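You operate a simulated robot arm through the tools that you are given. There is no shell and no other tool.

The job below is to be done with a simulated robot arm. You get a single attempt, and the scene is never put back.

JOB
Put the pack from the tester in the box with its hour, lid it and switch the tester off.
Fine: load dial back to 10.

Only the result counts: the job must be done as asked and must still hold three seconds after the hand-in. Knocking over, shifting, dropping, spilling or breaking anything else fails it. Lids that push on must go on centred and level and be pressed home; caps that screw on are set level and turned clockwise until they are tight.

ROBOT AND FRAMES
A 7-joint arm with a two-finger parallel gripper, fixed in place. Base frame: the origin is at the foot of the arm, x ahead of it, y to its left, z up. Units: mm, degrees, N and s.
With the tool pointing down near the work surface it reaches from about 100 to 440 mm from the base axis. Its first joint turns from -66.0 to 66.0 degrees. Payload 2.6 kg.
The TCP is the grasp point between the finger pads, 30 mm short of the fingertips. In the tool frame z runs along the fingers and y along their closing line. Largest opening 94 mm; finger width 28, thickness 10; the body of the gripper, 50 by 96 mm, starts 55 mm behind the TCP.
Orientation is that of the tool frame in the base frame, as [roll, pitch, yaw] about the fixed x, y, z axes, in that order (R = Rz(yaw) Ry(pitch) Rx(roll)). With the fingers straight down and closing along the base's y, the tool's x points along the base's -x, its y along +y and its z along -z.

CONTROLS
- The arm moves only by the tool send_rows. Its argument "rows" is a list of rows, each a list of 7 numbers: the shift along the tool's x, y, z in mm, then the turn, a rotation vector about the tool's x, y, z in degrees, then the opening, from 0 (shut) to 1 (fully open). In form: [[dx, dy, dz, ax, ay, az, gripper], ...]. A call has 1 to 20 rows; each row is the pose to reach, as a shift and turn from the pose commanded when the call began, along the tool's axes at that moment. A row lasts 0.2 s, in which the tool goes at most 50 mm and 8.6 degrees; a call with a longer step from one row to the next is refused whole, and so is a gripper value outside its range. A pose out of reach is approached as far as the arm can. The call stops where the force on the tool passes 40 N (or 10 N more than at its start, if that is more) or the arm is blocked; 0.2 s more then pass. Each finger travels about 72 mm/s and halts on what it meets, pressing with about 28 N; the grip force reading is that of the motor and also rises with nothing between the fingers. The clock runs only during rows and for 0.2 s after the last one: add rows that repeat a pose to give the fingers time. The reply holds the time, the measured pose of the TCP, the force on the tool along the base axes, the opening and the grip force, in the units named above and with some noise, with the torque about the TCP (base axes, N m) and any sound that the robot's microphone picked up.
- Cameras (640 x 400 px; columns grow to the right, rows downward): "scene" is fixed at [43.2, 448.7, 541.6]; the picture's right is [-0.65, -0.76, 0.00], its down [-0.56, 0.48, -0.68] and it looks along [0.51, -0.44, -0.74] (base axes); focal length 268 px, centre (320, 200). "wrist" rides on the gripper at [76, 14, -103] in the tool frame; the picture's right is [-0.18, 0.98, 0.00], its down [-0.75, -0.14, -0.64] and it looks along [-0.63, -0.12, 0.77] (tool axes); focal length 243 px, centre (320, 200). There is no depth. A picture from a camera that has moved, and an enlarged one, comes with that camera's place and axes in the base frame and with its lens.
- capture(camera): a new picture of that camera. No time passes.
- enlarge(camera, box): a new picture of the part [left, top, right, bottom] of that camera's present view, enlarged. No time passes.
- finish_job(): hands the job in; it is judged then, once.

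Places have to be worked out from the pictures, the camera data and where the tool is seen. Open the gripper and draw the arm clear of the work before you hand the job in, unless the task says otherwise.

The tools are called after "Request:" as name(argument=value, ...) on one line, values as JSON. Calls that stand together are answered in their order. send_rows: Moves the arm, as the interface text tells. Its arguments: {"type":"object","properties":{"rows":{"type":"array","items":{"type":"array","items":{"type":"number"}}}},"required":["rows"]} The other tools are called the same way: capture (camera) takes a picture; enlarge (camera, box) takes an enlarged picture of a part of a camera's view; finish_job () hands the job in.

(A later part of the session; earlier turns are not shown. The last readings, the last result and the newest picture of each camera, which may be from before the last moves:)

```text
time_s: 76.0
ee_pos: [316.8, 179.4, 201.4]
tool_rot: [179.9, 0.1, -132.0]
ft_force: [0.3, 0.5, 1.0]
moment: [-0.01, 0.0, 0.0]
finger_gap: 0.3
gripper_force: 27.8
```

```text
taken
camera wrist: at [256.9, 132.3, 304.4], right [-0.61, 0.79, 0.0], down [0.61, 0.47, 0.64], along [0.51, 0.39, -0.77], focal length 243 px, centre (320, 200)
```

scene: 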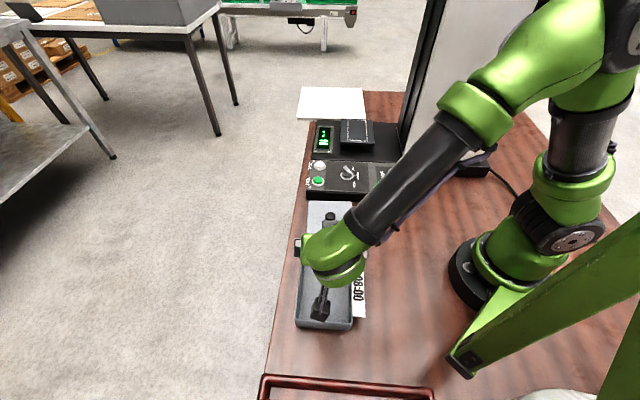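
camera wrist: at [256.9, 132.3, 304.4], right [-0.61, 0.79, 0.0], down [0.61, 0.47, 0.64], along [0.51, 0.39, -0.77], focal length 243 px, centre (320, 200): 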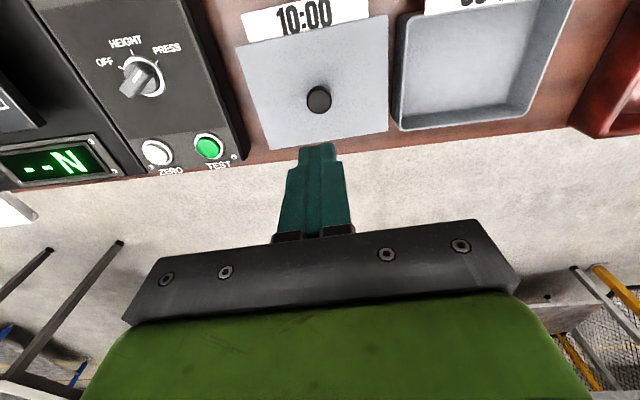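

The knob lies ~4 mm toward the robot from the tool axis. I align and lower to just above it.

Request:
send_rows(rows=[[2, 0, 30, 0, 0, 0, 0], [3.5, 0, 60, 0, 0, 0, 0], [3.5, 0, 83, 0, 0, 0, 0], [3.5, 0, 83, 0, 0, 0, 0]])

Request:
enlarge(camera="wrist", box=[220, 20, 420, 240])

Request:
enlarge(camera="scene", box=[310, 180, 370, 230])

```text
time_s: 77.0
ee_pos: [316.7, 178.5, 118.6]
tool_rot: [179.9, -0.1, -132.2]
ft_force: [-0.5, -0.4, 0.3]
moment: [0.01, -0.03, -0.03]
finger_gap: 0.0
gripper_force: 28.0
```

```text
1.82 times, centred on (320, 130) of wrist
camera zoom: at [254.8, 130.3, 220.8], right [-0.61, 0.8, 0.0], down [0.61, 0.46, 0.64], along [0.51, 0.39, -0.77], focal length 441 px, centre (320, 327)
```

zoom: 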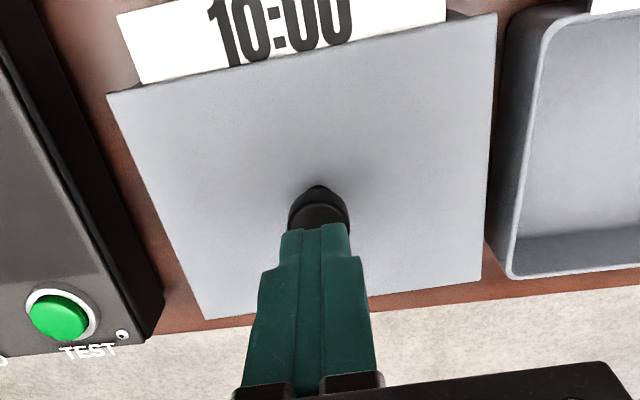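

```text
8.00 times, centred on (340, 205) of scene
camera zoom: at [43.2, 448.7, 541.6], right [-0.65, -0.76, 0.0], down [-0.56, 0.48, -0.68], along [0.51, -0.44, -0.74], focal length 2144 px, centre (160, 160)
```

zoom: 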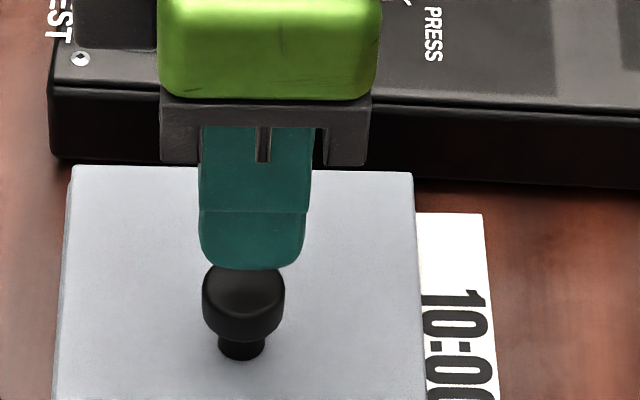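

Aligned over the knob. I lower to contact and press.

Request:
send_rows(rows=[[0, 0, 8, 0, 0, 0, 0], [0, 0, 14, 0, 0, 0, 0], [0, 0, 17, 0, 0, 0, 0], [0, 0, 18.5, 0, 0, 0, 0], [0, 0, 18.5, 0, 0, 0, 0]])

Request:
send_rows(rows=[[0, 0, 0.6, 0, 0, 0, 0], [0, 0, 1.2, 0, 0, 0, 0], [0, 0, 1.2, 0, 0, 0, 0]])

```text
time_s: 78.2
ee_pos: [315.8, 177.3, 100.6]
tool_rot: [179.9, 0.1, -132.2]
ft_force: [-0.8, -1.7, 6.4]
moment: [-0.04, 0.04, -0.02]
finger_gap: 0.0
gripper_force: 28.4
```

```text
time_s: 79.0
ee_pos: [315.8, 176.7, 101.3]
tool_rot: [-179.8, 0.2, -132.1]
ft_force: [-6.0, -5.0, 30.1]
moment: [-0.15, 0.17, -0.03]
finger_gap: 0.1
gripper_force: 28.3
```

Same contact height as before, so no further travel. One last increment to about 40 N.

Request:
send_rows(rows=[[0, 0, 0.4, 0, 0, 0, 0], [0, 0, 0.4, 0, 0, 0, 0]])

Request:
send_rows(rows=[[0, 0, 0.3, 0, 0, 0, 0], [0, 0, 0.3, 0, 0, 0, 0]])

```text
time_s: 79.5
ee_pos: [315.9, 178.1, 101.0]
tool_rot: [-179.8, 0.1, -132.1]
ft_force: [-2.2, -1.2, 7.1]
moment: [-0.04, 0.14, -0.02]
finger_gap: 0.0
gripper_force: 27.9
stopped in row 2: the force on the tool passed its limit at 42 N (the readings are from after the stop); the commanded pose is now the measured one
```

```text
time_s: 80.1
ee_pos: [317.0, 177.3, 101.8]
tool_rot: [-179.9, 0.3, -132.2]
ft_force: [-7.7, -2.7, 21.6]
moment: [-0.14, 0.2, -0.05]
finger_gap: 0.0
gripper_force: 28.3
```

42 N reached without any travel; the lid is home. I rise and check the lid from the scene camera, then look at the tester's controls.

Request:
send_rows(rows=[[0, 0, -5, 0, 0, 0, 0], [0, 0, -30, 0, 0, 0, 0], [0, 0, -65, 0, 0, 0, 0], [0, 0, -100, 0, 0, 0, 0], [0, 0, -100, 0, 0, 0, 0]])

Request:
enlarge(camera="scene", box=[300, 190, 380, 260])

Request:
enlarge(camera="scene", box=[318, 244, 330, 253])

Request:
enlarge(camera="scene", box=[346, 244, 358, 253])

Request:
enlarge(camera="wrist", box=[80, 0, 240, 110])

```text
time_s: 81.3
ee_pos: [315.4, 176.5, 198.9]
tool_rot: [-180.0, 0.2, -132.0]
ft_force: [0.4, -0.4, 0.6]
moment: [-0.02, 0.01, -0.07]
finger_gap: 0.0
gripper_force: 28.3
```

```text
5.71 times, centred on (340, 225) of scene
camera zoom: at [43.2, 448.7, 541.6], right [-0.65, -0.76, 0.0], down [-0.56, 0.48, -0.68], along [0.51, -0.44, -0.74], focal length 1531 px, centre (206, 57)
```

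zoom: 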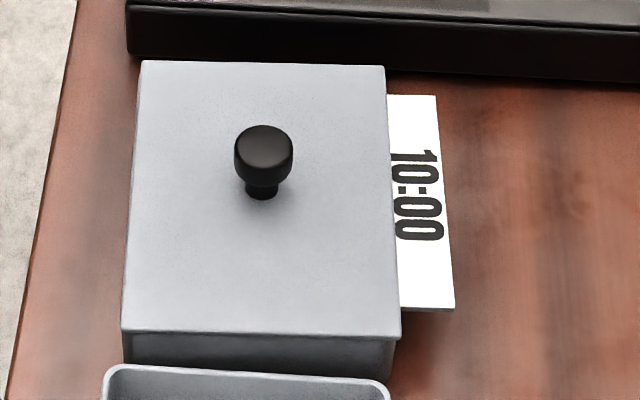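

```text
16.00 times, centred on (324, 248) of scene
camera zoom: at [43.2, 448.7, 541.6], right [-0.65, -0.76, 0.0], down [-0.56, 0.48, -0.68], along [0.51, -0.44, -0.74], focal length 4287 px, centre (256, -576)
```

zoom: 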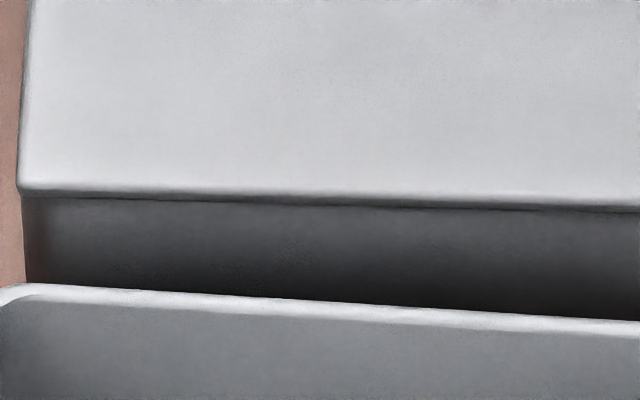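

```text
16.00 times, centred on (352, 248) of scene
camera zoom: at [43.2, 448.7, 541.6], right [-0.65, -0.76, 0.0], down [-0.56, 0.48, -0.68], along [0.51, -0.44, -0.74], focal length 4287 px, centre (-192, -576)
```

zoom: 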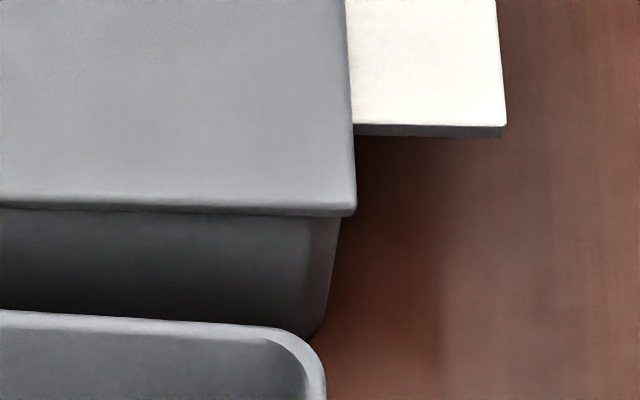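

```text
3.64 times, centred on (160, 55) of wrist
camera zoom: at [254.3, 130.1, 301.7], right [-0.61, 0.8, 0.0], down [0.61, 0.46, 0.64], along [0.51, 0.39, -0.76], focal length 882 px, centre (902, 727)
```

zoom: 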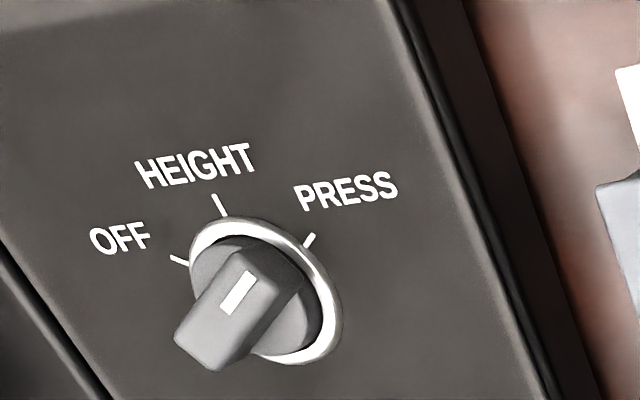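

Lid is flush. The mode knob's mark points at PRESS; OFF is 120° counter-clockwise from there (ticks at 165°, -135°, -75° in the base frame), with the knob axis at ≈(406, 33.5), panel z≈48. I move above the mode knob with the hand square to its bar for a close look.

Request:
send_rows(rows=[[6, -20, 3, 0, 0, 8, 0], [11, -41, 8, 0, 0, 16, 0], [17, -62, 13, 0, 0, 24, 0], [23, -82, 18, 0, 0, 32, 0.2], [28, -102, 23, 0, 0, 40, 0.4], [34, -122, 28, 0, 0, 48, 0.43], [40, -143, 34, 0, 0, 56, 0.43], [45.6, -163, 40, 0, 0, 63, 0.43], [45.6, -163, 40, 0, 0, 63, 0.43]])

Request:
capture(camera="wrist")

Request:
enlarge(camera="wrist", box=[250, 30, 390, 150])

```text
time_s: 83.3
ee_pos: [407.1, 33.8, 159.5]
tool_rot: [179.9, 0.2, 164.9]
ft_force: [-0.5, -0.2, -0.1]
moment: [0.0, 0.01, 0.02]
finger_gap: 40.3
gripper_force: 0.1
```

```text
taken
camera wrist: at [337.7, 67.3, 261.9], right [0.44, 0.9, 0.0], down [0.69, -0.33, 0.64], along [0.58, -0.28, -0.77], focal length 243 px, centre (320, 200)
```

wrist: 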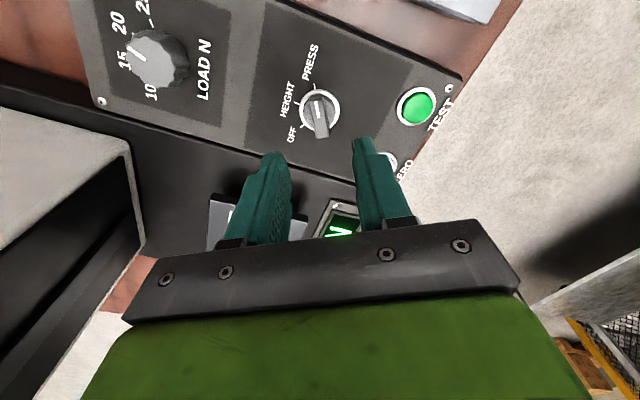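

```text
3.33 times, centred on (320, 90) of wrist
camera zoom: at [337.7, 67.3, 261.9], right [0.44, 0.9, 0.0], down [0.69, -0.33, 0.64], along [0.58, -0.28, -0.77], focal length 809 px, centre (320, 567)
```

zoom: 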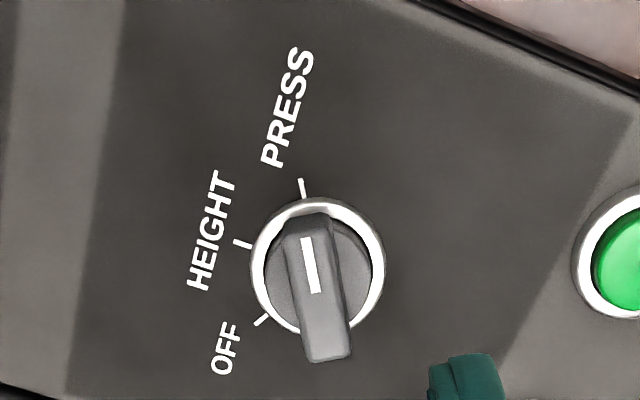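

The bar is aligned with the hand (pointing at PRESS), its axis at tool offset ≈(1.7, -0.2), top at z≈67. I lower with a 40 mm opening around it to z≈95 first.

Request:
send_rows(rows=[[1, -0.2, 20, 0, 0, 0, 0.43], [1.7, -0.2, 45, 0, 0, 0, 0.43], [1.7, -0.2, 64.5, 0, 0, 0, 0.43], [1.7, -0.2, 64.5, 0, 0, 0, 0.43]])

Request:
enlarge(camera="wrist", box=[230, 60, 410, 220])

Request:
enlarge(camera="scene", box=[310, 130, 400, 210])

```text
time_s: 84.3
ee_pos: [404.9, 34.0, 94.7]
tool_rot: [180.0, 0.2, 164.8]
ft_force: [-0.6, 0.2, 0.1]
moment: [-0.01, 0.0, 0.04]
finger_gap: 40.6
gripper_force: 0.1
```

```text
2.50 times, centred on (320, 140) of wrist
camera zoom: at [335.2, 68.4, 197.1], right [0.43, 0.9, 0.0], down [0.69, -0.33, 0.64], along [0.58, -0.28, -0.77], focal length 606 px, centre (320, 350)
```

zoom: 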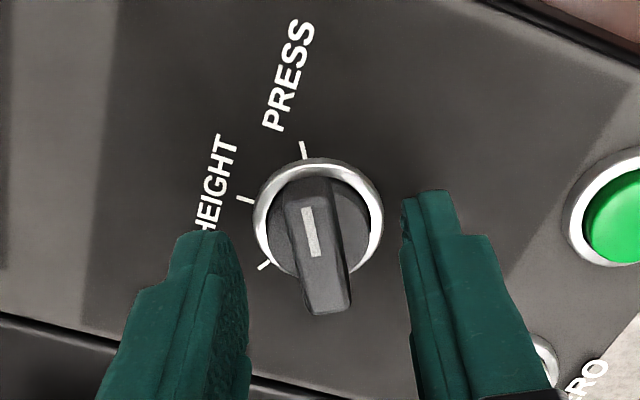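

```text
5.00 times, centred on (355, 170) of scene
camera zoom: at [43.2, 448.7, 541.6], right [-0.65, -0.76, 0.0], down [-0.56, 0.48, -0.68], along [0.51, -0.44, -0.74], focal length 1340 px, centre (145, 350)
```

zoom: 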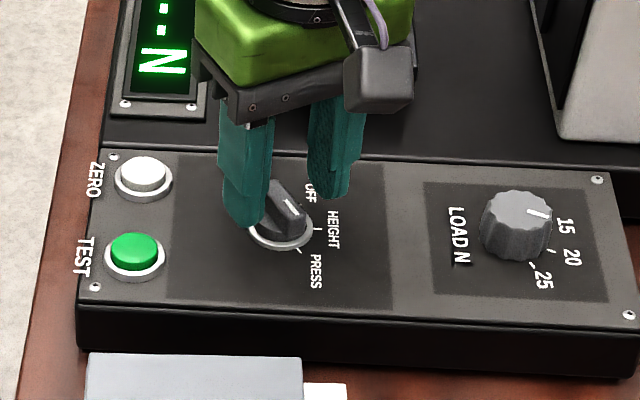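

Fingers straddle the bar well clear of the buttons. I lower 5 mm more and close gently.

Request:
send_rows(rows=[[0, 0, 2, 0, 0, 0, 0.43], [0, 0, 4, 0, 0, 0, 0.43], [0, 0, 5.5, 0, 0, 0, 0.43], [0, 0, 5.5, 0, 0, 0, 0.43]])

Request:
send_rows(rows=[[0, 0, 0, 0, 0, 0, 0.3], [0, 0, 0, 0, 0, 0, 0.2], [0, 0, 0, 0, 0, 0, 0.1], [0, 0, 0, 0, 0, 0, 0], [0, 0, 0, 0, 0, 0, 0]])

Request:
enlarge(camera="wrist", box=[230, 60, 410, 220])

```text
time_s: 85.3
ee_pos: [405.3, 34.7, 89.9]
tool_rot: [179.9, 0.3, 165.0]
ft_force: [0.0, 0.4, -0.3]
moment: [-0.03, 0.01, 0.0]
finger_gap: 40.5
gripper_force: 0.0
```

```text
time_s: 86.5
ee_pos: [405.6, 33.7, 90.7]
tool_rot: [180.0, 0.1, 164.7]
ft_force: [-4.6, -8.2, 2.0]
moment: [-0.17, 0.18, 0.12]
finger_gap: 12.1
gripper_force: 44.5
```

```text
2.50 times, centred on (320, 140) of wrist
camera zoom: at [335.2, 67.6, 191.8], right [0.43, 0.9, 0.0], down [0.69, -0.33, 0.64], along [0.58, -0.28, -0.77], focal length 606 px, centre (320, 350)
```

zoom: 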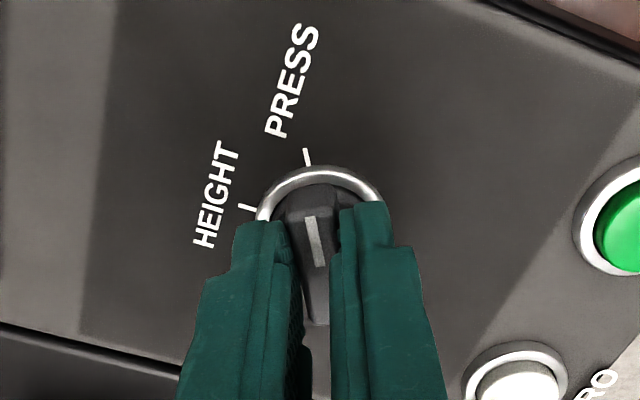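

The bar is held (12 mm). I turn 60° counter-clockwise (seen from above) toward HEIGHT, relieving the small side force as I go.

Request:
send_rows(rows=[[0, -0.4, 0, 0, 0, 0, 0], [0, -0.4, 0, 0, 0, -6, 0], [0, -0.4, 0, 0, 0, -12, 0], [0, -0.4, 0, 0, 0, -18, 0], [0, -0.4, 0, 0, 0, -24, 0], [0, -0.4, 0, 0, 0, -30, 0], [0, -0.4, 0, 0, 0, -36, 0], [0, -0.4, 0, 0, 0, -42, 0], [0, -0.4, 0, 0, 0, -48, 0], [0, -0.4, 0, 0, 0, -54, 0], [0, -0.4, 0, 0, 0, -60, 0], [0, -0.4, 0, 0, 0, -60, 0]])

Request:
capture(camera="wrist")

Request:
enlarge(camera="scene", box=[300, 110, 420, 210])

```text
time_s: 89.1
ee_pos: [405.2, 31.7, 90.2]
tool_rot: [-179.7, 0.1, -135.2]
ft_force: [1.4, -26.6, -8.2]
moment: [0.15, -0.69, -0.07]
finger_gap: 12.3
gripper_force: 45.2
```

```text
taken
camera wrist: at [341.4, -12.3, 191.8], right [-0.56, 0.83, -0.01], down [0.63, 0.43, 0.64], along [0.54, 0.36, -0.77], focal length 243 px, centre (320, 200)
```

wrist: 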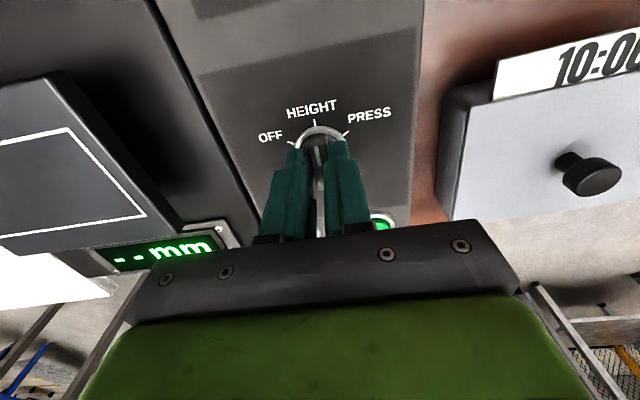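

```text
4.00 times, centred on (360, 160) of scene
camera zoom: at [43.3, 448.7, 541.6], right [-0.65, -0.76, 0.0], down [-0.56, 0.48, -0.68], along [0.51, -0.44, -0.74], focal length 1072 px, centre (160, 360)
```

zoom: 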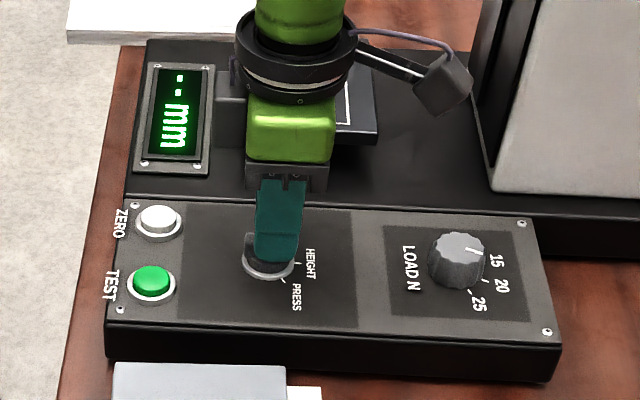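

The display changed to "mm": the knob is at HEIGHT. There's a 27 N side force, so I shift ~1.5 mm toward -y to recentre on the knob axis before turning on.

Request:
send_rows(rows=[[0.5, -0.5, 0, 0, 0, 0, 0], [1, -1, 0, 0, 0, 0, 0], [1, -1, 0, 0, 0, 0, 0]])

```text
time_s: 89.9
ee_pos: [405.9, 30.7, 90.3]
tool_rot: [-179.7, 0.0, -135.1]
ft_force: [11.3, -19.5, -10.5]
moment: [-1.27, 0.6, -0.06]
finger_gap: 12.5
gripper_force: 45.1
```

Side load persists, so I release, let the hand relax, and re-centre before the second half-turn.

Request:
send_rows(rows=[[0, 0, 0, 0, 0, 0, 0.2], [0, 0, 0, 0, 0, 0, 0.4], [0, 0, 0, 0, 0, 0, 0.43], [0, 0, -15, 0, 0, 0, 0.43], [0, 0, -45, 0, 0, 0, 0.43], [0, 0, -60, 0, 0, 0, 0.43], [0, 0, -60, 0, 0, 0, 0.43]])

Request:
capture(camera="wrist")

Request:
enlarge(camera="wrist", box=[250, 40, 390, 160])

```text
time_s: 91.5
ee_pos: [405.4, 33.6, 150.3]
tool_rot: [-179.9, 0.2, -135.1]
ft_force: [0.4, 0.3, -0.2]
moment: [-0.03, 0.03, 0.02]
finger_gap: 40.6
gripper_force: 0.0
```

```text
taken
camera wrist: at [341.4, -10.9, 252.4], right [-0.56, 0.83, 0.0], down [0.63, 0.43, 0.64], along [0.53, 0.36, -0.76], focal length 243 px, centre (320, 200)
```

wrist: 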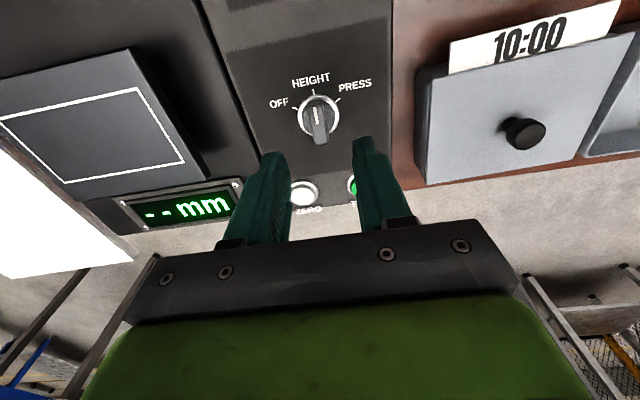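

```text
3.33 times, centred on (320, 100) of wrist
camera zoom: at [341.4, -10.9, 252.4], right [-0.56, 0.83, 0.0], down [0.63, 0.43, 0.64], along [0.53, 0.36, -0.76], focal length 809 px, centre (320, 533)
```

zoom: 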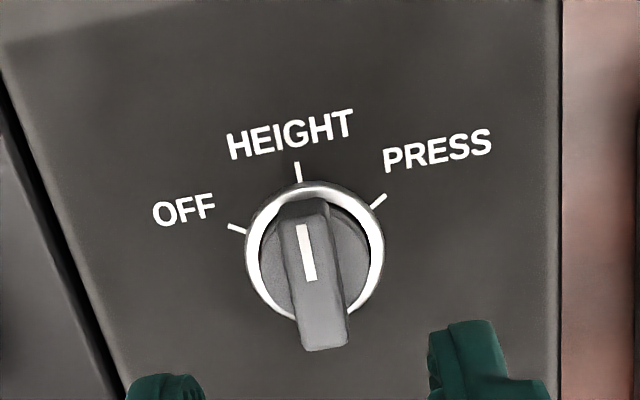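

The knob now clearly points at HEIGHT, with its axis ~1.6 mm to the tool's -y side. I re-centre on it and descend again.

Request:
send_rows(rows=[[-0.5, -1.6, 15, 0, 0, 0, 0.43], [-0.5, -1.6, 35, 0, 0, 0, 0.43], [-0.5, -1.6, 52, 0, 0, 0, 0.43], [-0.5, -1.6, 60, 0, 0, 0, 0.43], [-0.5, -1.6, 60, 0, 0, 0, 0.43]])

Request:
send_rows(rows=[[0, 0, 0, 0, 0, 0, 0.3], [0, 0, 0, 0, 0, 0, 0.2], [0, 0, 0, 0, 0, 0, 0.1], [0, 0, 0, 0, 0, 0, 0], [0, 0, 0, 0, 0, 0, 0]])

```text
time_s: 92.7
ee_pos: [406.5, 33.0, 89.5]
tool_rot: [-179.8, 0.1, -135.1]
ft_force: [-0.1, 0.1, -0.5]
moment: [0.01, 0.0, 0.01]
finger_gap: 40.5
gripper_force: 0.1
```

```text
time_s: 93.9
ee_pos: [406.9, 32.4, 90.2]
tool_rot: [-179.8, 0.2, -135.1]
ft_force: [5.8, -2.6, -5.1]
moment: [0.08, -0.22, -0.02]
finger_gap: 12.1
gripper_force: 45.1
```

Only ~6 N of side force now. I turn the remaining 60° to OFF.

Request:
send_rows(rows=[[0, -0.2, 0, 0, 0, -6, 0], [0, -0.2, 0, 0, 0, -12, 0], [0, -0.2, 0, 0, 0, -18, 0], [0, -0.2, 0, 0, 0, -24, 0], [0, -0.2, 0, 0, 0, -30, 0], [0, -0.2, 0, 0, 0, -36, 0], [0, -0.2, 0, 0, 0, -42, 0], [0, -0.2, 0, 0, 0, -48, 0], [0, -0.2, 0, 0, 0, -54, 0], [0, -0.2, 0, 0, 0, -60, 0], [0, -0.2, 0, 0, 0, -60, 0]])

Request:
capture(camera="wrist")

Request:
enlarge(camera="scene", box=[300, 110, 420, 210])

```text
time_s: 96.3
ee_pos: [408.5, 31.9, 90.5]
tool_rot: [-179.5, -0.1, -74.9]
ft_force: [21.9, -2.9, -4.6]
moment: [0.76, -0.19, -0.12]
finger_gap: 12.2
gripper_force: 45.5
```

```text
taken
camera wrist: at [413.8, -45.6, 192.7], right [-1.0, -0.08, -0.01], down [-0.07, 0.76, 0.64], along [-0.04, 0.64, -0.77], focal length 243 px, centre (320, 200)
```

wrist: 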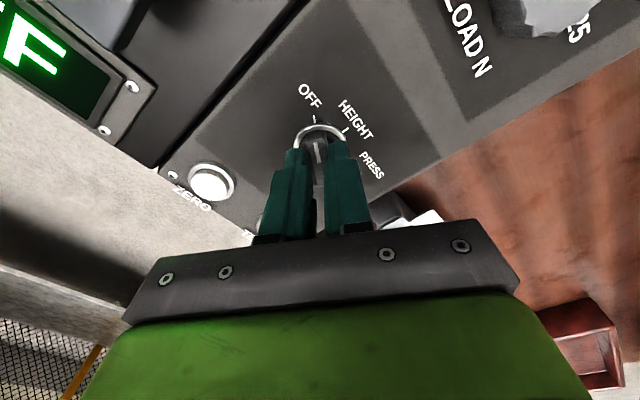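

```text
4.00 times, centred on (360, 160) of scene
camera zoom: at [43.3, 448.7, 541.6], right [-0.65, -0.76, 0.0], down [-0.56, 0.48, -0.68], along [0.51, -0.44, -0.74], focal length 1072 px, centre (160, 360)
```

zoom: 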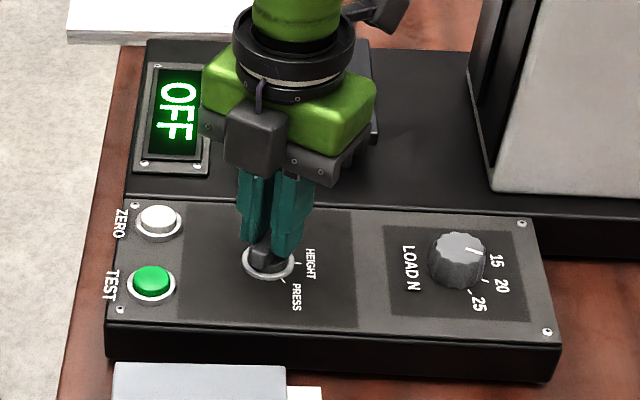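

The display now reads OFF. I relieve the side load slightly, open the fingers and lift straight off.

Request:
send_rows(rows=[[0, -0.8, 0, 0, 0, 0, 0], [0, -0.8, 0, 0, 0, 0, 0.15], [0, -0.8, 0, 0, 0, 0, 0.3], [0, -0.8, 0, 0, 0, 0, 0.43], [0, -0.8, -15, 0, 0, 0, 0.43], [0, -0.8, -45, 0, 0, 0, 0.43], [0, -0.8, -75, 0, 0, 0, 0.43], [0, -0.8, -75, 0, 0, 0, 0.43]])

Request:
capture(camera="wrist")

Request:
enlarge(camera="wrist", box=[250, 20, 390, 140])

Request:
enlarge(camera="scene", box=[300, 110, 420, 210])

```text
time_s: 98.1
ee_pos: [407.3, 31.8, 165.1]
tool_rot: [-179.8, 0.0, -75.1]
ft_force: [0.0, -1.6, -0.4]
moment: [0.02, -0.02, -0.01]
finger_gap: 40.5
gripper_force: 0.1
```

```text
taken
camera wrist: at [413.4, -46.4, 267.6], right [-1.0, -0.08, 0.0], down [-0.06, 0.76, 0.64], along [-0.05, 0.64, -0.77], focal length 243 px, centre (320, 200)
```

wrist: 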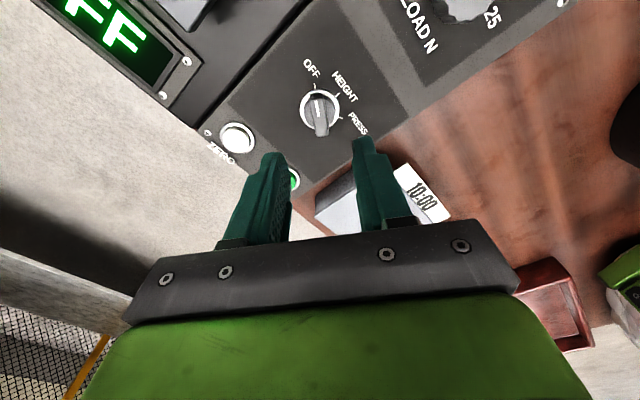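

```text
3.33 times, centred on (320, 80) of wrist
camera zoom: at [413.4, -46.4, 267.6], right [-1.0, -0.08, 0.0], down [-0.06, 0.76, 0.64], along [-0.05, 0.64, -0.77], focal length 809 px, centre (320, 600)
```

zoom: 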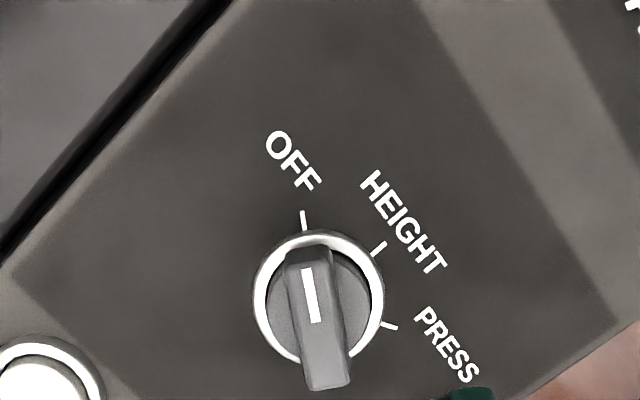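

```text
4.00 times, centred on (360, 160) of scene
camera zoom: at [43.2, 448.7, 541.6], right [-0.65, -0.76, 0.0], down [-0.56, 0.48, -0.68], along [0.51, -0.44, -0.74], focal length 1072 px, centre (160, 360)
```

zoom: 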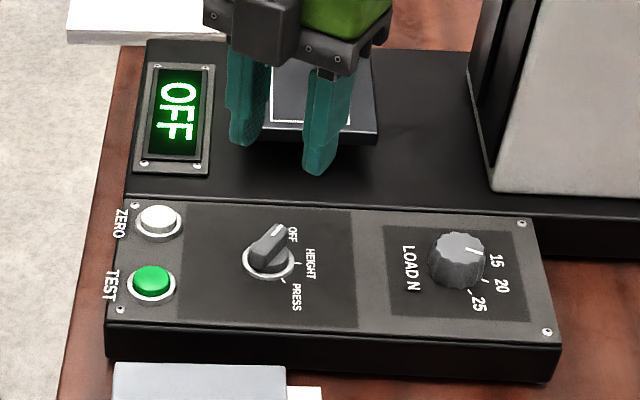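

Mode knob and display confirm OFF. Next the load dial: I move above it (≈(320, -50)) and rotate the hand to a comfortable yaw to read it from above.

Request:
send_rows(rows=[[0, 0, -12, 0, 0, 8.1, 0.43], [0, 0, -25, 0, 0, 16.2, 0.43], [2, 4, -25, 0, 0, 24.3, 0.43], [6, 12, -25, 0, 0, 32.4, 0.43], [11, 21, -25, 0, 0, 40.5, 0.43], [16, 30, -25, 0, 0, 48.6, 0.43], [21, 40, -25, 0, 0, 56.7, 0.43], [26, 50, -25, 0, 0, 64.8, 0.43], [31, 60, -25, 0, 0, 72.9, 0.43], [37, 70, -25, 0, 0, 81, 0.43], [42, 79, -25, 0, 0, 89.1, 0.43], [47, 88, -25, 0, 0, 97.2, 0.43], [52, 97, -25, 0, 0, 105.3, 0.43], [56.6, 105.4, -25, 0, 0, 113.4, 0.43], [56.6, 105.4, -25, 0, 0, 114, 0.43]])

Request:
capture(camera="wrist")

Request:
enlarge(camera="wrist", box=[240, 20, 400, 160])

```text
time_s: 101.3
ee_pos: [320.4, -49.2, 189.3]
tool_rot: [180.0, 0.2, 170.8]
ft_force: [-0.7, -0.1, 1.6]
moment: [0.0, 0.0, 0.0]
finger_gap: 40.3
gripper_force: 0.0
```

```text
taken
camera wrist: at [246.6, -23.9, 292.0], right [0.34, 0.94, 0.0], down [0.72, -0.26, 0.64], along [0.61, -0.22, -0.77], focal length 243 px, centre (320, 200)
```

wrist: 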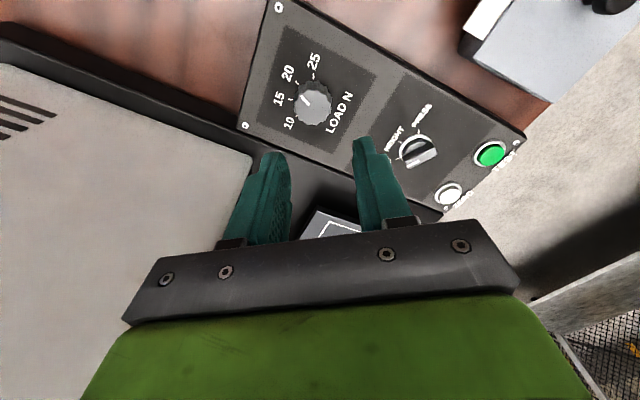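

```text
2.86 times, centred on (320, 90) of wrist
camera zoom: at [246.6, -23.9, 292.0], right [0.34, 0.94, 0.0], down [0.72, -0.26, 0.64], along [0.61, -0.22, -0.77], focal length 693 px, centre (320, 514)
```

zoom: 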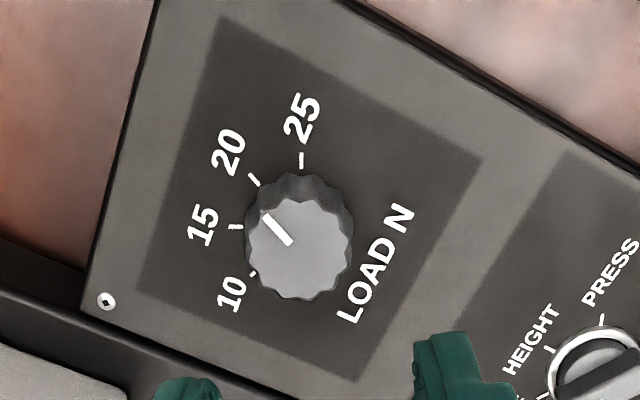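

The dial's line points at the 20 tick (≈-156°), with 15 at -113° and 10 at about -70°; axis ≈(318, -56). I need ≈85° counter-clockwise. I centre over the dial and pre-rotate the hand the other way so the turn stays in a comfortable range.

Request:
send_rows(rows=[[0.3, -2, 5, 0, 0, 8.2, 0.53], [0.5, -4, 10, 0, 0, 16.4, 0.53], [1, -6.8, 15, 0, 0, 24.6, 0.53], [1, -6.8, 20, 0, 0, 32.8, 0.53], [1, -6.8, 30, 0, 0, 40.8, 0.53], [1, -6.8, 30, 0, 0, 40.8, 0.53]])

Request:
capture(camera="wrist")

Request:
enlarge(camera="wrist", box=[240, 20, 400, 160])

```text
time_s: 102.7
ee_pos: [316.5, -56.1, 158.5]
tool_rot: [179.8, 0.1, 130.1]
ft_force: [-0.6, -0.2, 0.1]
moment: [0.01, 0.04, 0.02]
finger_gap: 50.0
gripper_force: 0.0
```

```text
taken
camera wrist: at [280.0, 11.5, 261.6], right [0.87, 0.49, 0.0], down [0.37, -0.67, 0.64], along [0.32, -0.56, -0.77], focal length 243 px, centre (320, 200)
```

wrist: 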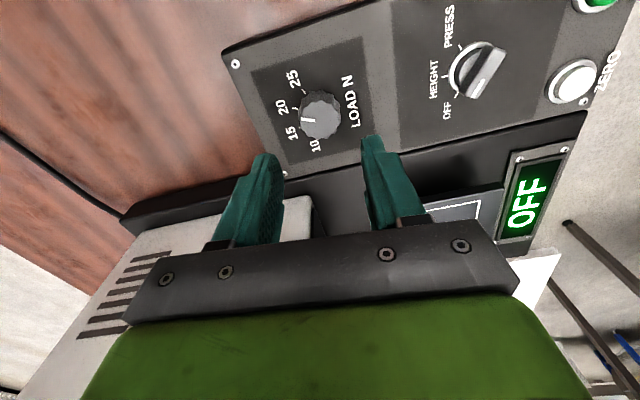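

```text
2.86 times, centred on (320, 90) of wrist
camera zoom: at [280.0, 11.5, 261.6], right [0.87, 0.49, 0.0], down [0.37, -0.67, 0.64], along [0.32, -0.56, -0.77], focal length 693 px, centre (320, 514)
```

zoom: 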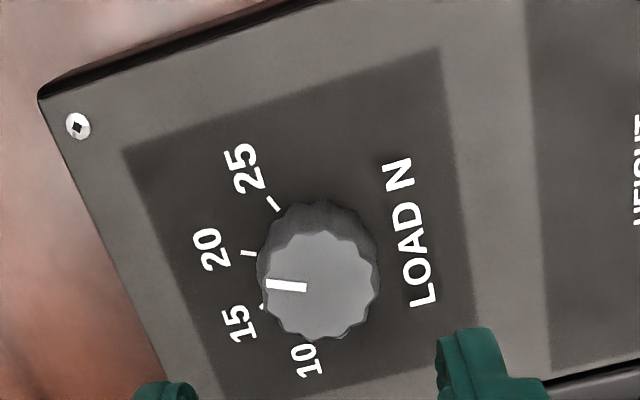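

The dial axis is at tool offset ≈(-1.6, 0.7). I centre on it and descend with the 50 mm opening to z≈90.

Request:
send_rows(rows=[[-1.6, 0.7, 20, 0, 0, 0, 0.53], [-1.6, 0.7, 45, 0, 0, 0, 0.53], [-1.6, 0.7, 68.5, 0, 0, 0, 0.53], [-1.6, 0.7, 68.5, 0, 0, 0, 0.53]])

Request:
enlarge(camera="wrist", box=[230, 60, 410, 220])

Request:
enlarge(camera="scene", box=[350, 130, 430, 210])

```text
time_s: 103.7
ee_pos: [319.1, -55.9, 89.9]
tool_rot: [179.8, 0.1, 130.1]
ft_force: [0.3, 0.1, -0.4]
moment: [0.0, -0.04, 0.01]
finger_gap: 49.9
gripper_force: 0.0
```

```text
2.50 times, centred on (320, 140) of wrist
camera zoom: at [281.1, 10.5, 193.1], right [0.87, 0.49, 0.0], down [0.38, -0.67, 0.64], along [0.32, -0.56, -0.77], focal length 606 px, centre (320, 350)
```

zoom: 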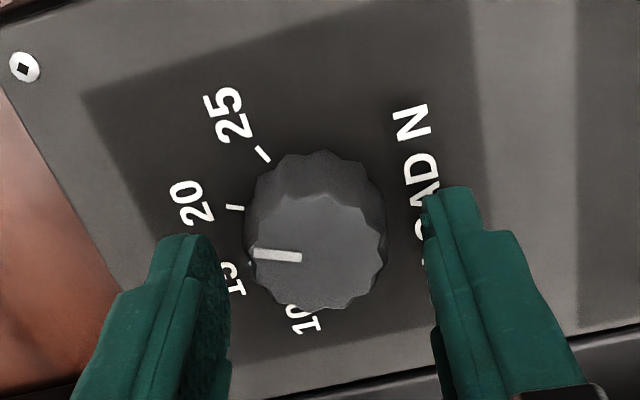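

```text
5.00 times, centred on (390, 170) of scene
camera zoom: at [43.2, 448.7, 541.6], right [-0.65, -0.76, 0.0], down [-0.56, 0.48, -0.68], along [0.51, -0.44, -0.74], focal length 1340 px, centre (-30, 350)
```

zoom: 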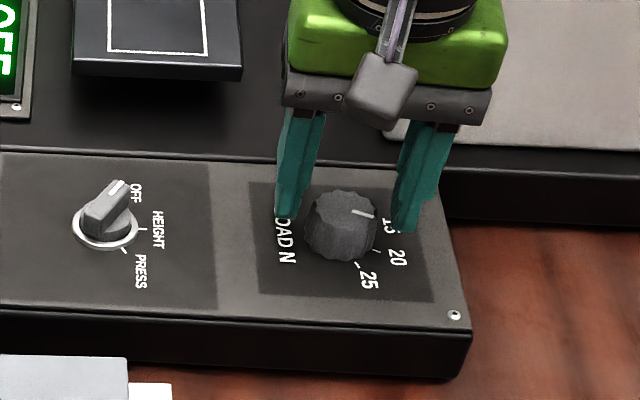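

The dial is nearly centred between the fingers. I lower 6 mm with a 0.6 mm correction and close on it.

Request:
send_rows(rows=[[0.5, -0.6, 2, 0, 0, 0, 0.53], [0.5, -0.6, 4, 0, 0, 0, 0.53], [0.5, -0.6, 6, 0, 0, 0, 0.53], [0.5, -0.6, 6, 0, 0, 0, 0.53]])

Request:
send_rows(rows=[[0, 0, 0, 0, 0, 0, 0.45], [0, 0, 0, 0, 0, 0, 0.38], [0, 0, 0, 0, 0, 0, 0.3], [0, 0, 0, 0, 0, 0, 0.2], [0, 0, 0, 0, 0, 0, 0.2]])

Request:
enlarge(camera="wrist", box=[230, 60, 410, 220])

```text
time_s: 104.7
ee_pos: [317.7, -57.8, 85.2]
tool_rot: [179.7, 0.1, 130.1]
ft_force: [-0.6, 0.7, 0.6]
moment: [0.01, 0.01, 0.02]
finger_gap: 49.7
gripper_force: 0.1
```

```text
time_s: 105.9
ee_pos: [318.6, -56.1, 86.4]
tool_rot: [179.7, 0.0, 130.2]
ft_force: [1.0, -0.5, -0.9]
moment: [-0.01, 0.0, -0.03]
finger_gap: 34.6
gripper_force: 45.5
```

```text
2.50 times, centred on (320, 140) of wrist
camera zoom: at [280.4, 10.1, 187.4], right [0.87, 0.49, 0.0], down [0.38, -0.67, 0.64], along [0.32, -0.56, -0.77], focal length 606 px, centre (320, 350)
```

zoom: 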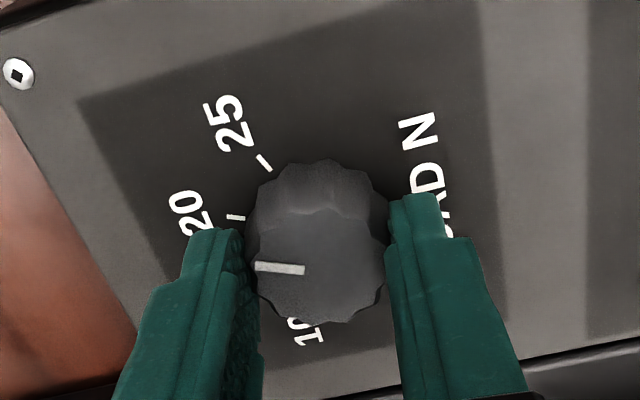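

Firm grip on the dial with no side load. I turn 43° counter-clockwise first (toward 15) and check.

Request:
send_rows(rows=[[0, 0, 0, 0, 0, -6, 0.2], [0, 0, 0, 0, 0, -12, 0.2], [0, 0, 0, 0, 0, -18, 0.2], [0, 0, 0, 0, 0, -24, 0.2], [0, 0, 0, 0, 0, -30, 0.2], [0, 0, 0, 0, 0, -36, 0.2], [0, 0, 0, 0, 0, -43, 0.2], [0, 0, 0, 0, 0, -43, 0.2]])

Request:
enlarge(camera="wrist", box=[230, 60, 410, 220])

Request:
enlarge(camera="scene", box=[350, 130, 430, 210])

```text
time_s: 107.7
ee_pos: [319.3, -56.6, 84.7]
tool_rot: [179.9, 0.2, 173.1]
ft_force: [-3.6, 0.4, 5.8]
moment: [0.1, 0.38, 0.03]
finger_gap: 34.3
gripper_force: 44.9
```

```text
2.50 times, centred on (320, 140) of wrist
camera zoom: at [244.9, -33.8, 187.3], right [0.3, 0.95, 0.0], down [0.73, -0.23, 0.64], along [0.61, -0.19, -0.77], focal length 606 px, centre (320, 350)
```

zoom: 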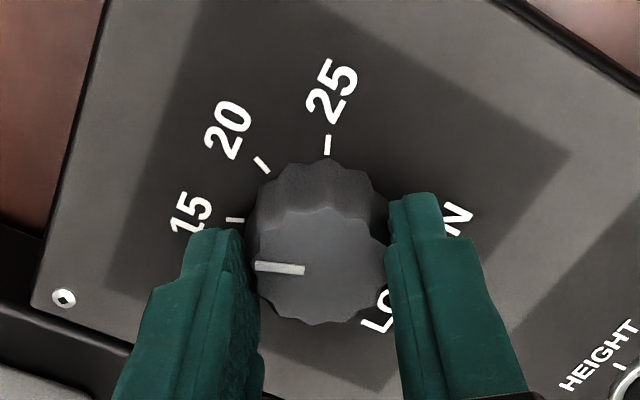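

```text
5.00 times, centred on (390, 170) of scene
camera zoom: at [43.2, 448.7, 541.6], right [-0.65, -0.76, 0.0], down [-0.56, 0.48, -0.68], along [0.51, -0.44, -0.74], focal length 1340 px, centre (-30, 350)
```

zoom: 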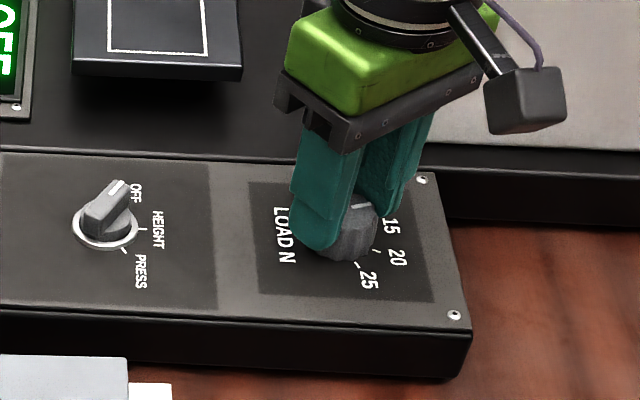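

The dial followed and now sits at 15. I turn another 43° to 10.

Request:
send_rows(rows=[[0, 0, 0, 0, 0, -6, 0.2], [0, 0, 0, 0, 0, -12, 0.2], [0, 0, 0, 0, 0, -18, 0.2], [0, 0, 0, 0, 0, -24, 0.2], [0, 0, 0, 0, 0, -30, 0.2], [0, 0, 0, 0, 0, -36, 0.2], [0, 0, 0, 0, 0, -43, 0.2], [0, 0, 0, 0, 0, -43, 0.2]])

Request:
enlarge(camera="wrist", box=[230, 60, 410, 220])

Request:
enlarge(camera="scene", box=[350, 130, 430, 210])

```text
time_s: 109.5
ee_pos: [318.5, -56.6, 85.2]
tool_rot: [180.0, 0.1, -143.8]
ft_force: [-12.4, 8.3, 16.6]
moment: [0.38, 0.22, 0.02]
finger_gap: 34.4
gripper_force: 45.2
```

```text
2.50 times, centred on (320, 140) of wrist
camera zoom: at [248.9, -90.2, 187.2], right [-0.43, 0.9, 0.0], down [0.69, 0.33, 0.64], along [0.58, 0.28, -0.76], focal length 606 px, centre (320, 350)
```

zoom: 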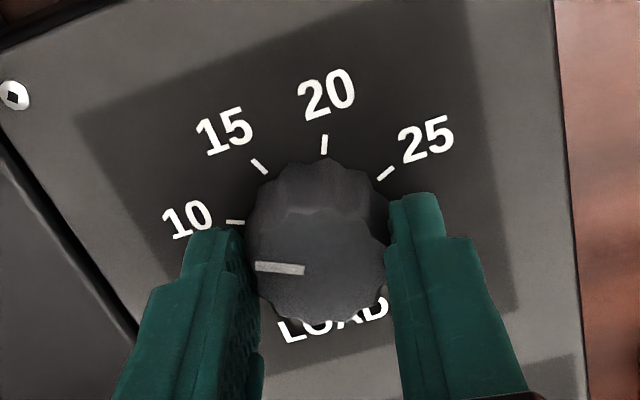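

```text
5.00 times, centred on (390, 170) of scene
camera zoom: at [43.2, 448.7, 541.6], right [-0.65, -0.76, 0.0], down [-0.56, 0.48, -0.68], along [0.51, -0.44, -0.74], focal length 1340 px, centre (-30, 350)
```

zoom: 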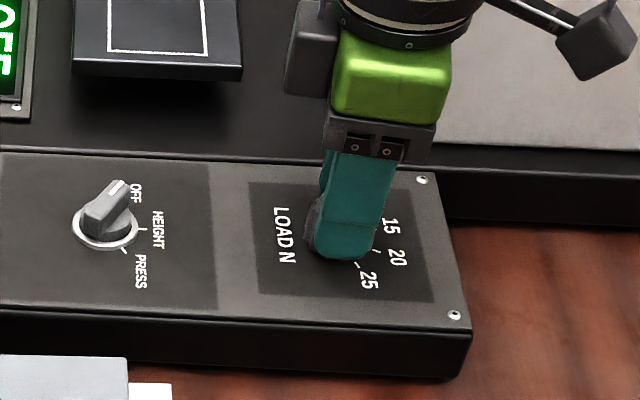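

The hand turned through and 10 is now where 20 was. I open the fingers, lift straight up and check the dial's line.

Request:
send_rows(rows=[[0, 0, 0, 0, 0, 0, 0.38], [0, 0, 0, 0, 0, 0, 0.53], [0, 0, 0, 0, 0, 0, 0.53], [0, 0, -15, 0, 0, 0, 0.53], [0, 0, -40, 0, 0, 0, 0.53], [0, 0, -75, 0, 0, 0, 0.53], [0, 0, -75, 0, 0, 0, 0.53]])

Request:
capture(camera="wrist")

Request:
enlarge(camera="wrist", box=[260, 40, 380, 150])

Request:
enlarge(camera="scene", box=[370, 150, 420, 195])

```text
time_s: 111.1
ee_pos: [319.9, -59.1, 160.8]
tool_rot: [-179.9, 0.1, -144.0]
ft_force: [-0.6, -0.8, 0.3]
moment: [0.01, 0.0, 0.01]
finger_gap: 49.9
gripper_force: 0.1
```

```text
taken
camera wrist: at [249.1, -91.5, 262.2], right [-0.43, 0.9, 0.0], down [0.69, 0.33, 0.64], along [0.58, 0.28, -0.76], focal length 243 px, centre (320, 200)
```

wrist: 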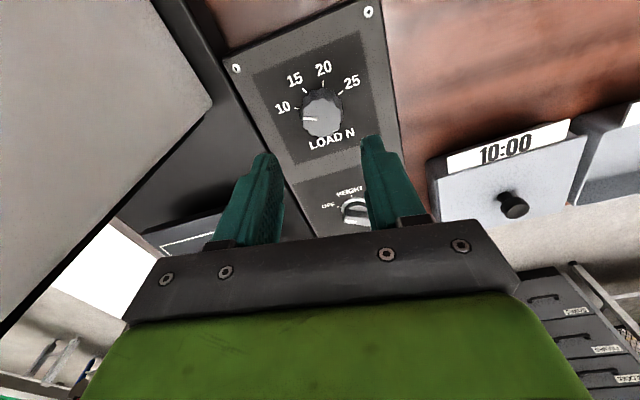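

```text
3.64 times, centred on (320, 95) of wrist
camera zoom: at [249.1, -91.5, 262.2], right [-0.43, 0.9, 0.0], down [0.69, 0.33, 0.64], along [0.58, 0.28, -0.76], focal length 882 px, centre (320, 582)
```

zoom: 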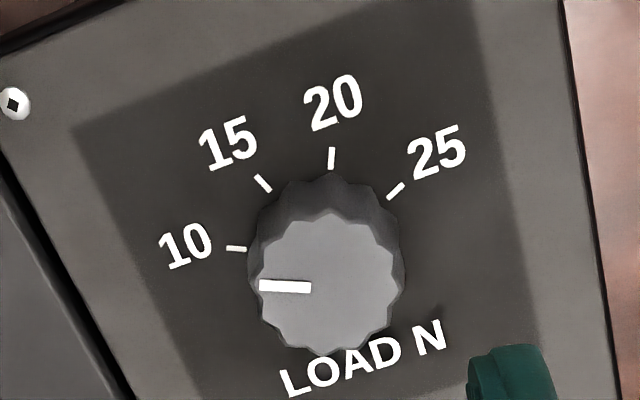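

```text
8.89 times, centred on (395, 172) of scene
camera zoom: at [43.2, 448.7, 541.6], right [-0.65, -0.76, 0.0], down [-0.56, 0.48, -0.68], along [0.51, -0.44, -0.74], focal length 2382 px, centre (-347, 444)
```

zoom: 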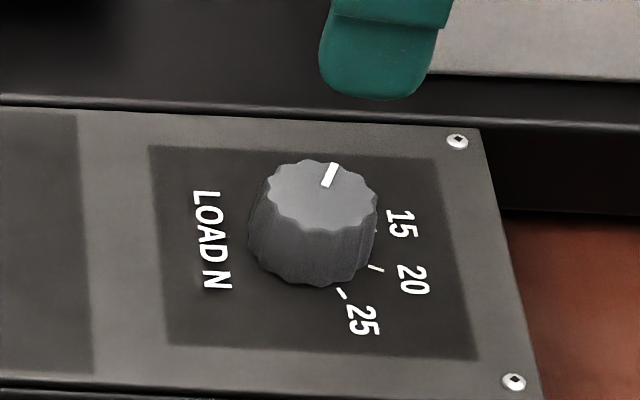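

The line looks to be on 10. To judge it without parallax I tilt the hand so the camera looks straight down on the dial.

Request:
send_rows(rows=[[-12, -5, -3, 0, 7, 0, 0.53], [-24, -10, -6, 0, 14, 0, 0.53], [-36, -14, -10, 0, 20, 0, 0.53], [-36, -14, -10, 0, 20, 0, 0.53]])

Request:
capture(camera="wrist")

```text
time_s: 112.1
ee_pos: [355.7, -47.9, 169.1]
tool_rot: [-179.9, -19.9, -143.9]
ft_force: [-0.1, -0.9, 0.0]
moment: [0.01, -0.04, -0.03]
finger_gap: 49.6
gripper_force: 0.2
```

```text
taken
camera wrist: at [318.6, -57.4, 292.5], right [-0.44, 0.9, -0.06], down [0.83, 0.43, 0.35], along [0.34, 0.1, -0.94], focal length 243 px, centre (320, 200)
```

wrist: 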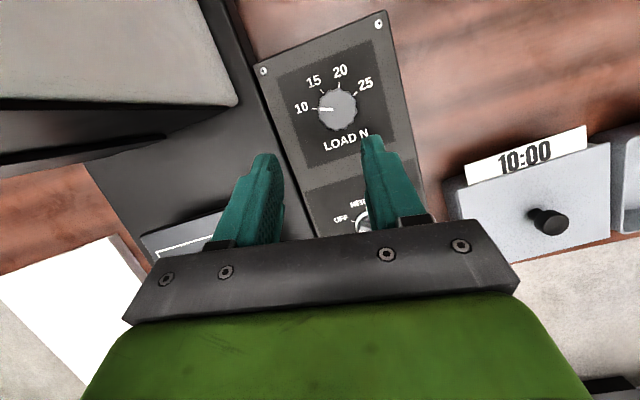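

The dial is now almost directly below the camera; I enlarge it.

Request:
enlarge(camera="wrist", box=[290, 60, 390, 160])

```text
4.00 times, centred on (340, 110) of wrist
camera zoom: at [318.6, -57.4, 292.5], right [-0.44, 0.9, -0.06], down [0.83, 0.43, 0.35], along [0.34, 0.1, -0.94], focal length 970 px, centre (240, 560)
```

zoom: 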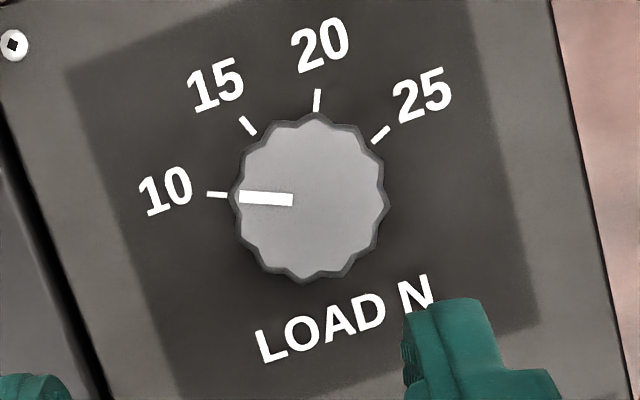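

The line sits exactly on the 10 tick. Everything is set; I raise the hand, bring it upright and open, and retreat from the work.

Request:
send_rows(rows=[[10, 0, -28, 0, 0, 0, 0.53], [20, 0, -56, 0, -5, 0, 0.6], [30, 0, -84, 0, -10, 0, 0.7], [40, 0, -112, 0, -15, 0, 0.8], [51, 0, -141, 0, -20, 0, 1], [51, 0, -141, 0, -20, 0, 1]])

Request:
capture(camera="scene")

```text
time_s: 113.5
ee_pos: [355.7, -48.5, 320.6]
tool_rot: [-179.9, 0.4, -143.9]
ft_force: [-0.6, 0.1, -0.3]
moment: [0.0, 0.01, 0.0]
finger_gap: 93.8
gripper_force: 0.0
```

```text
taken
```

scene: 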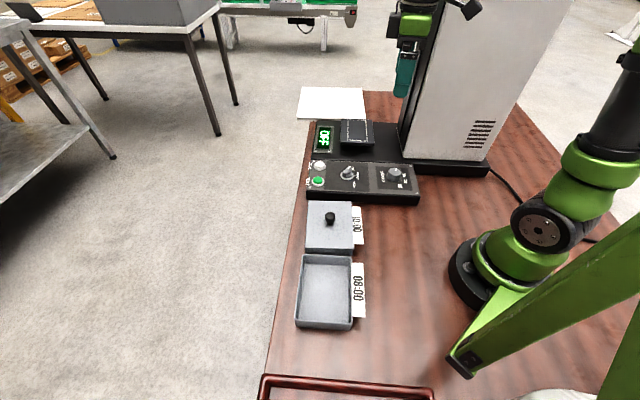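

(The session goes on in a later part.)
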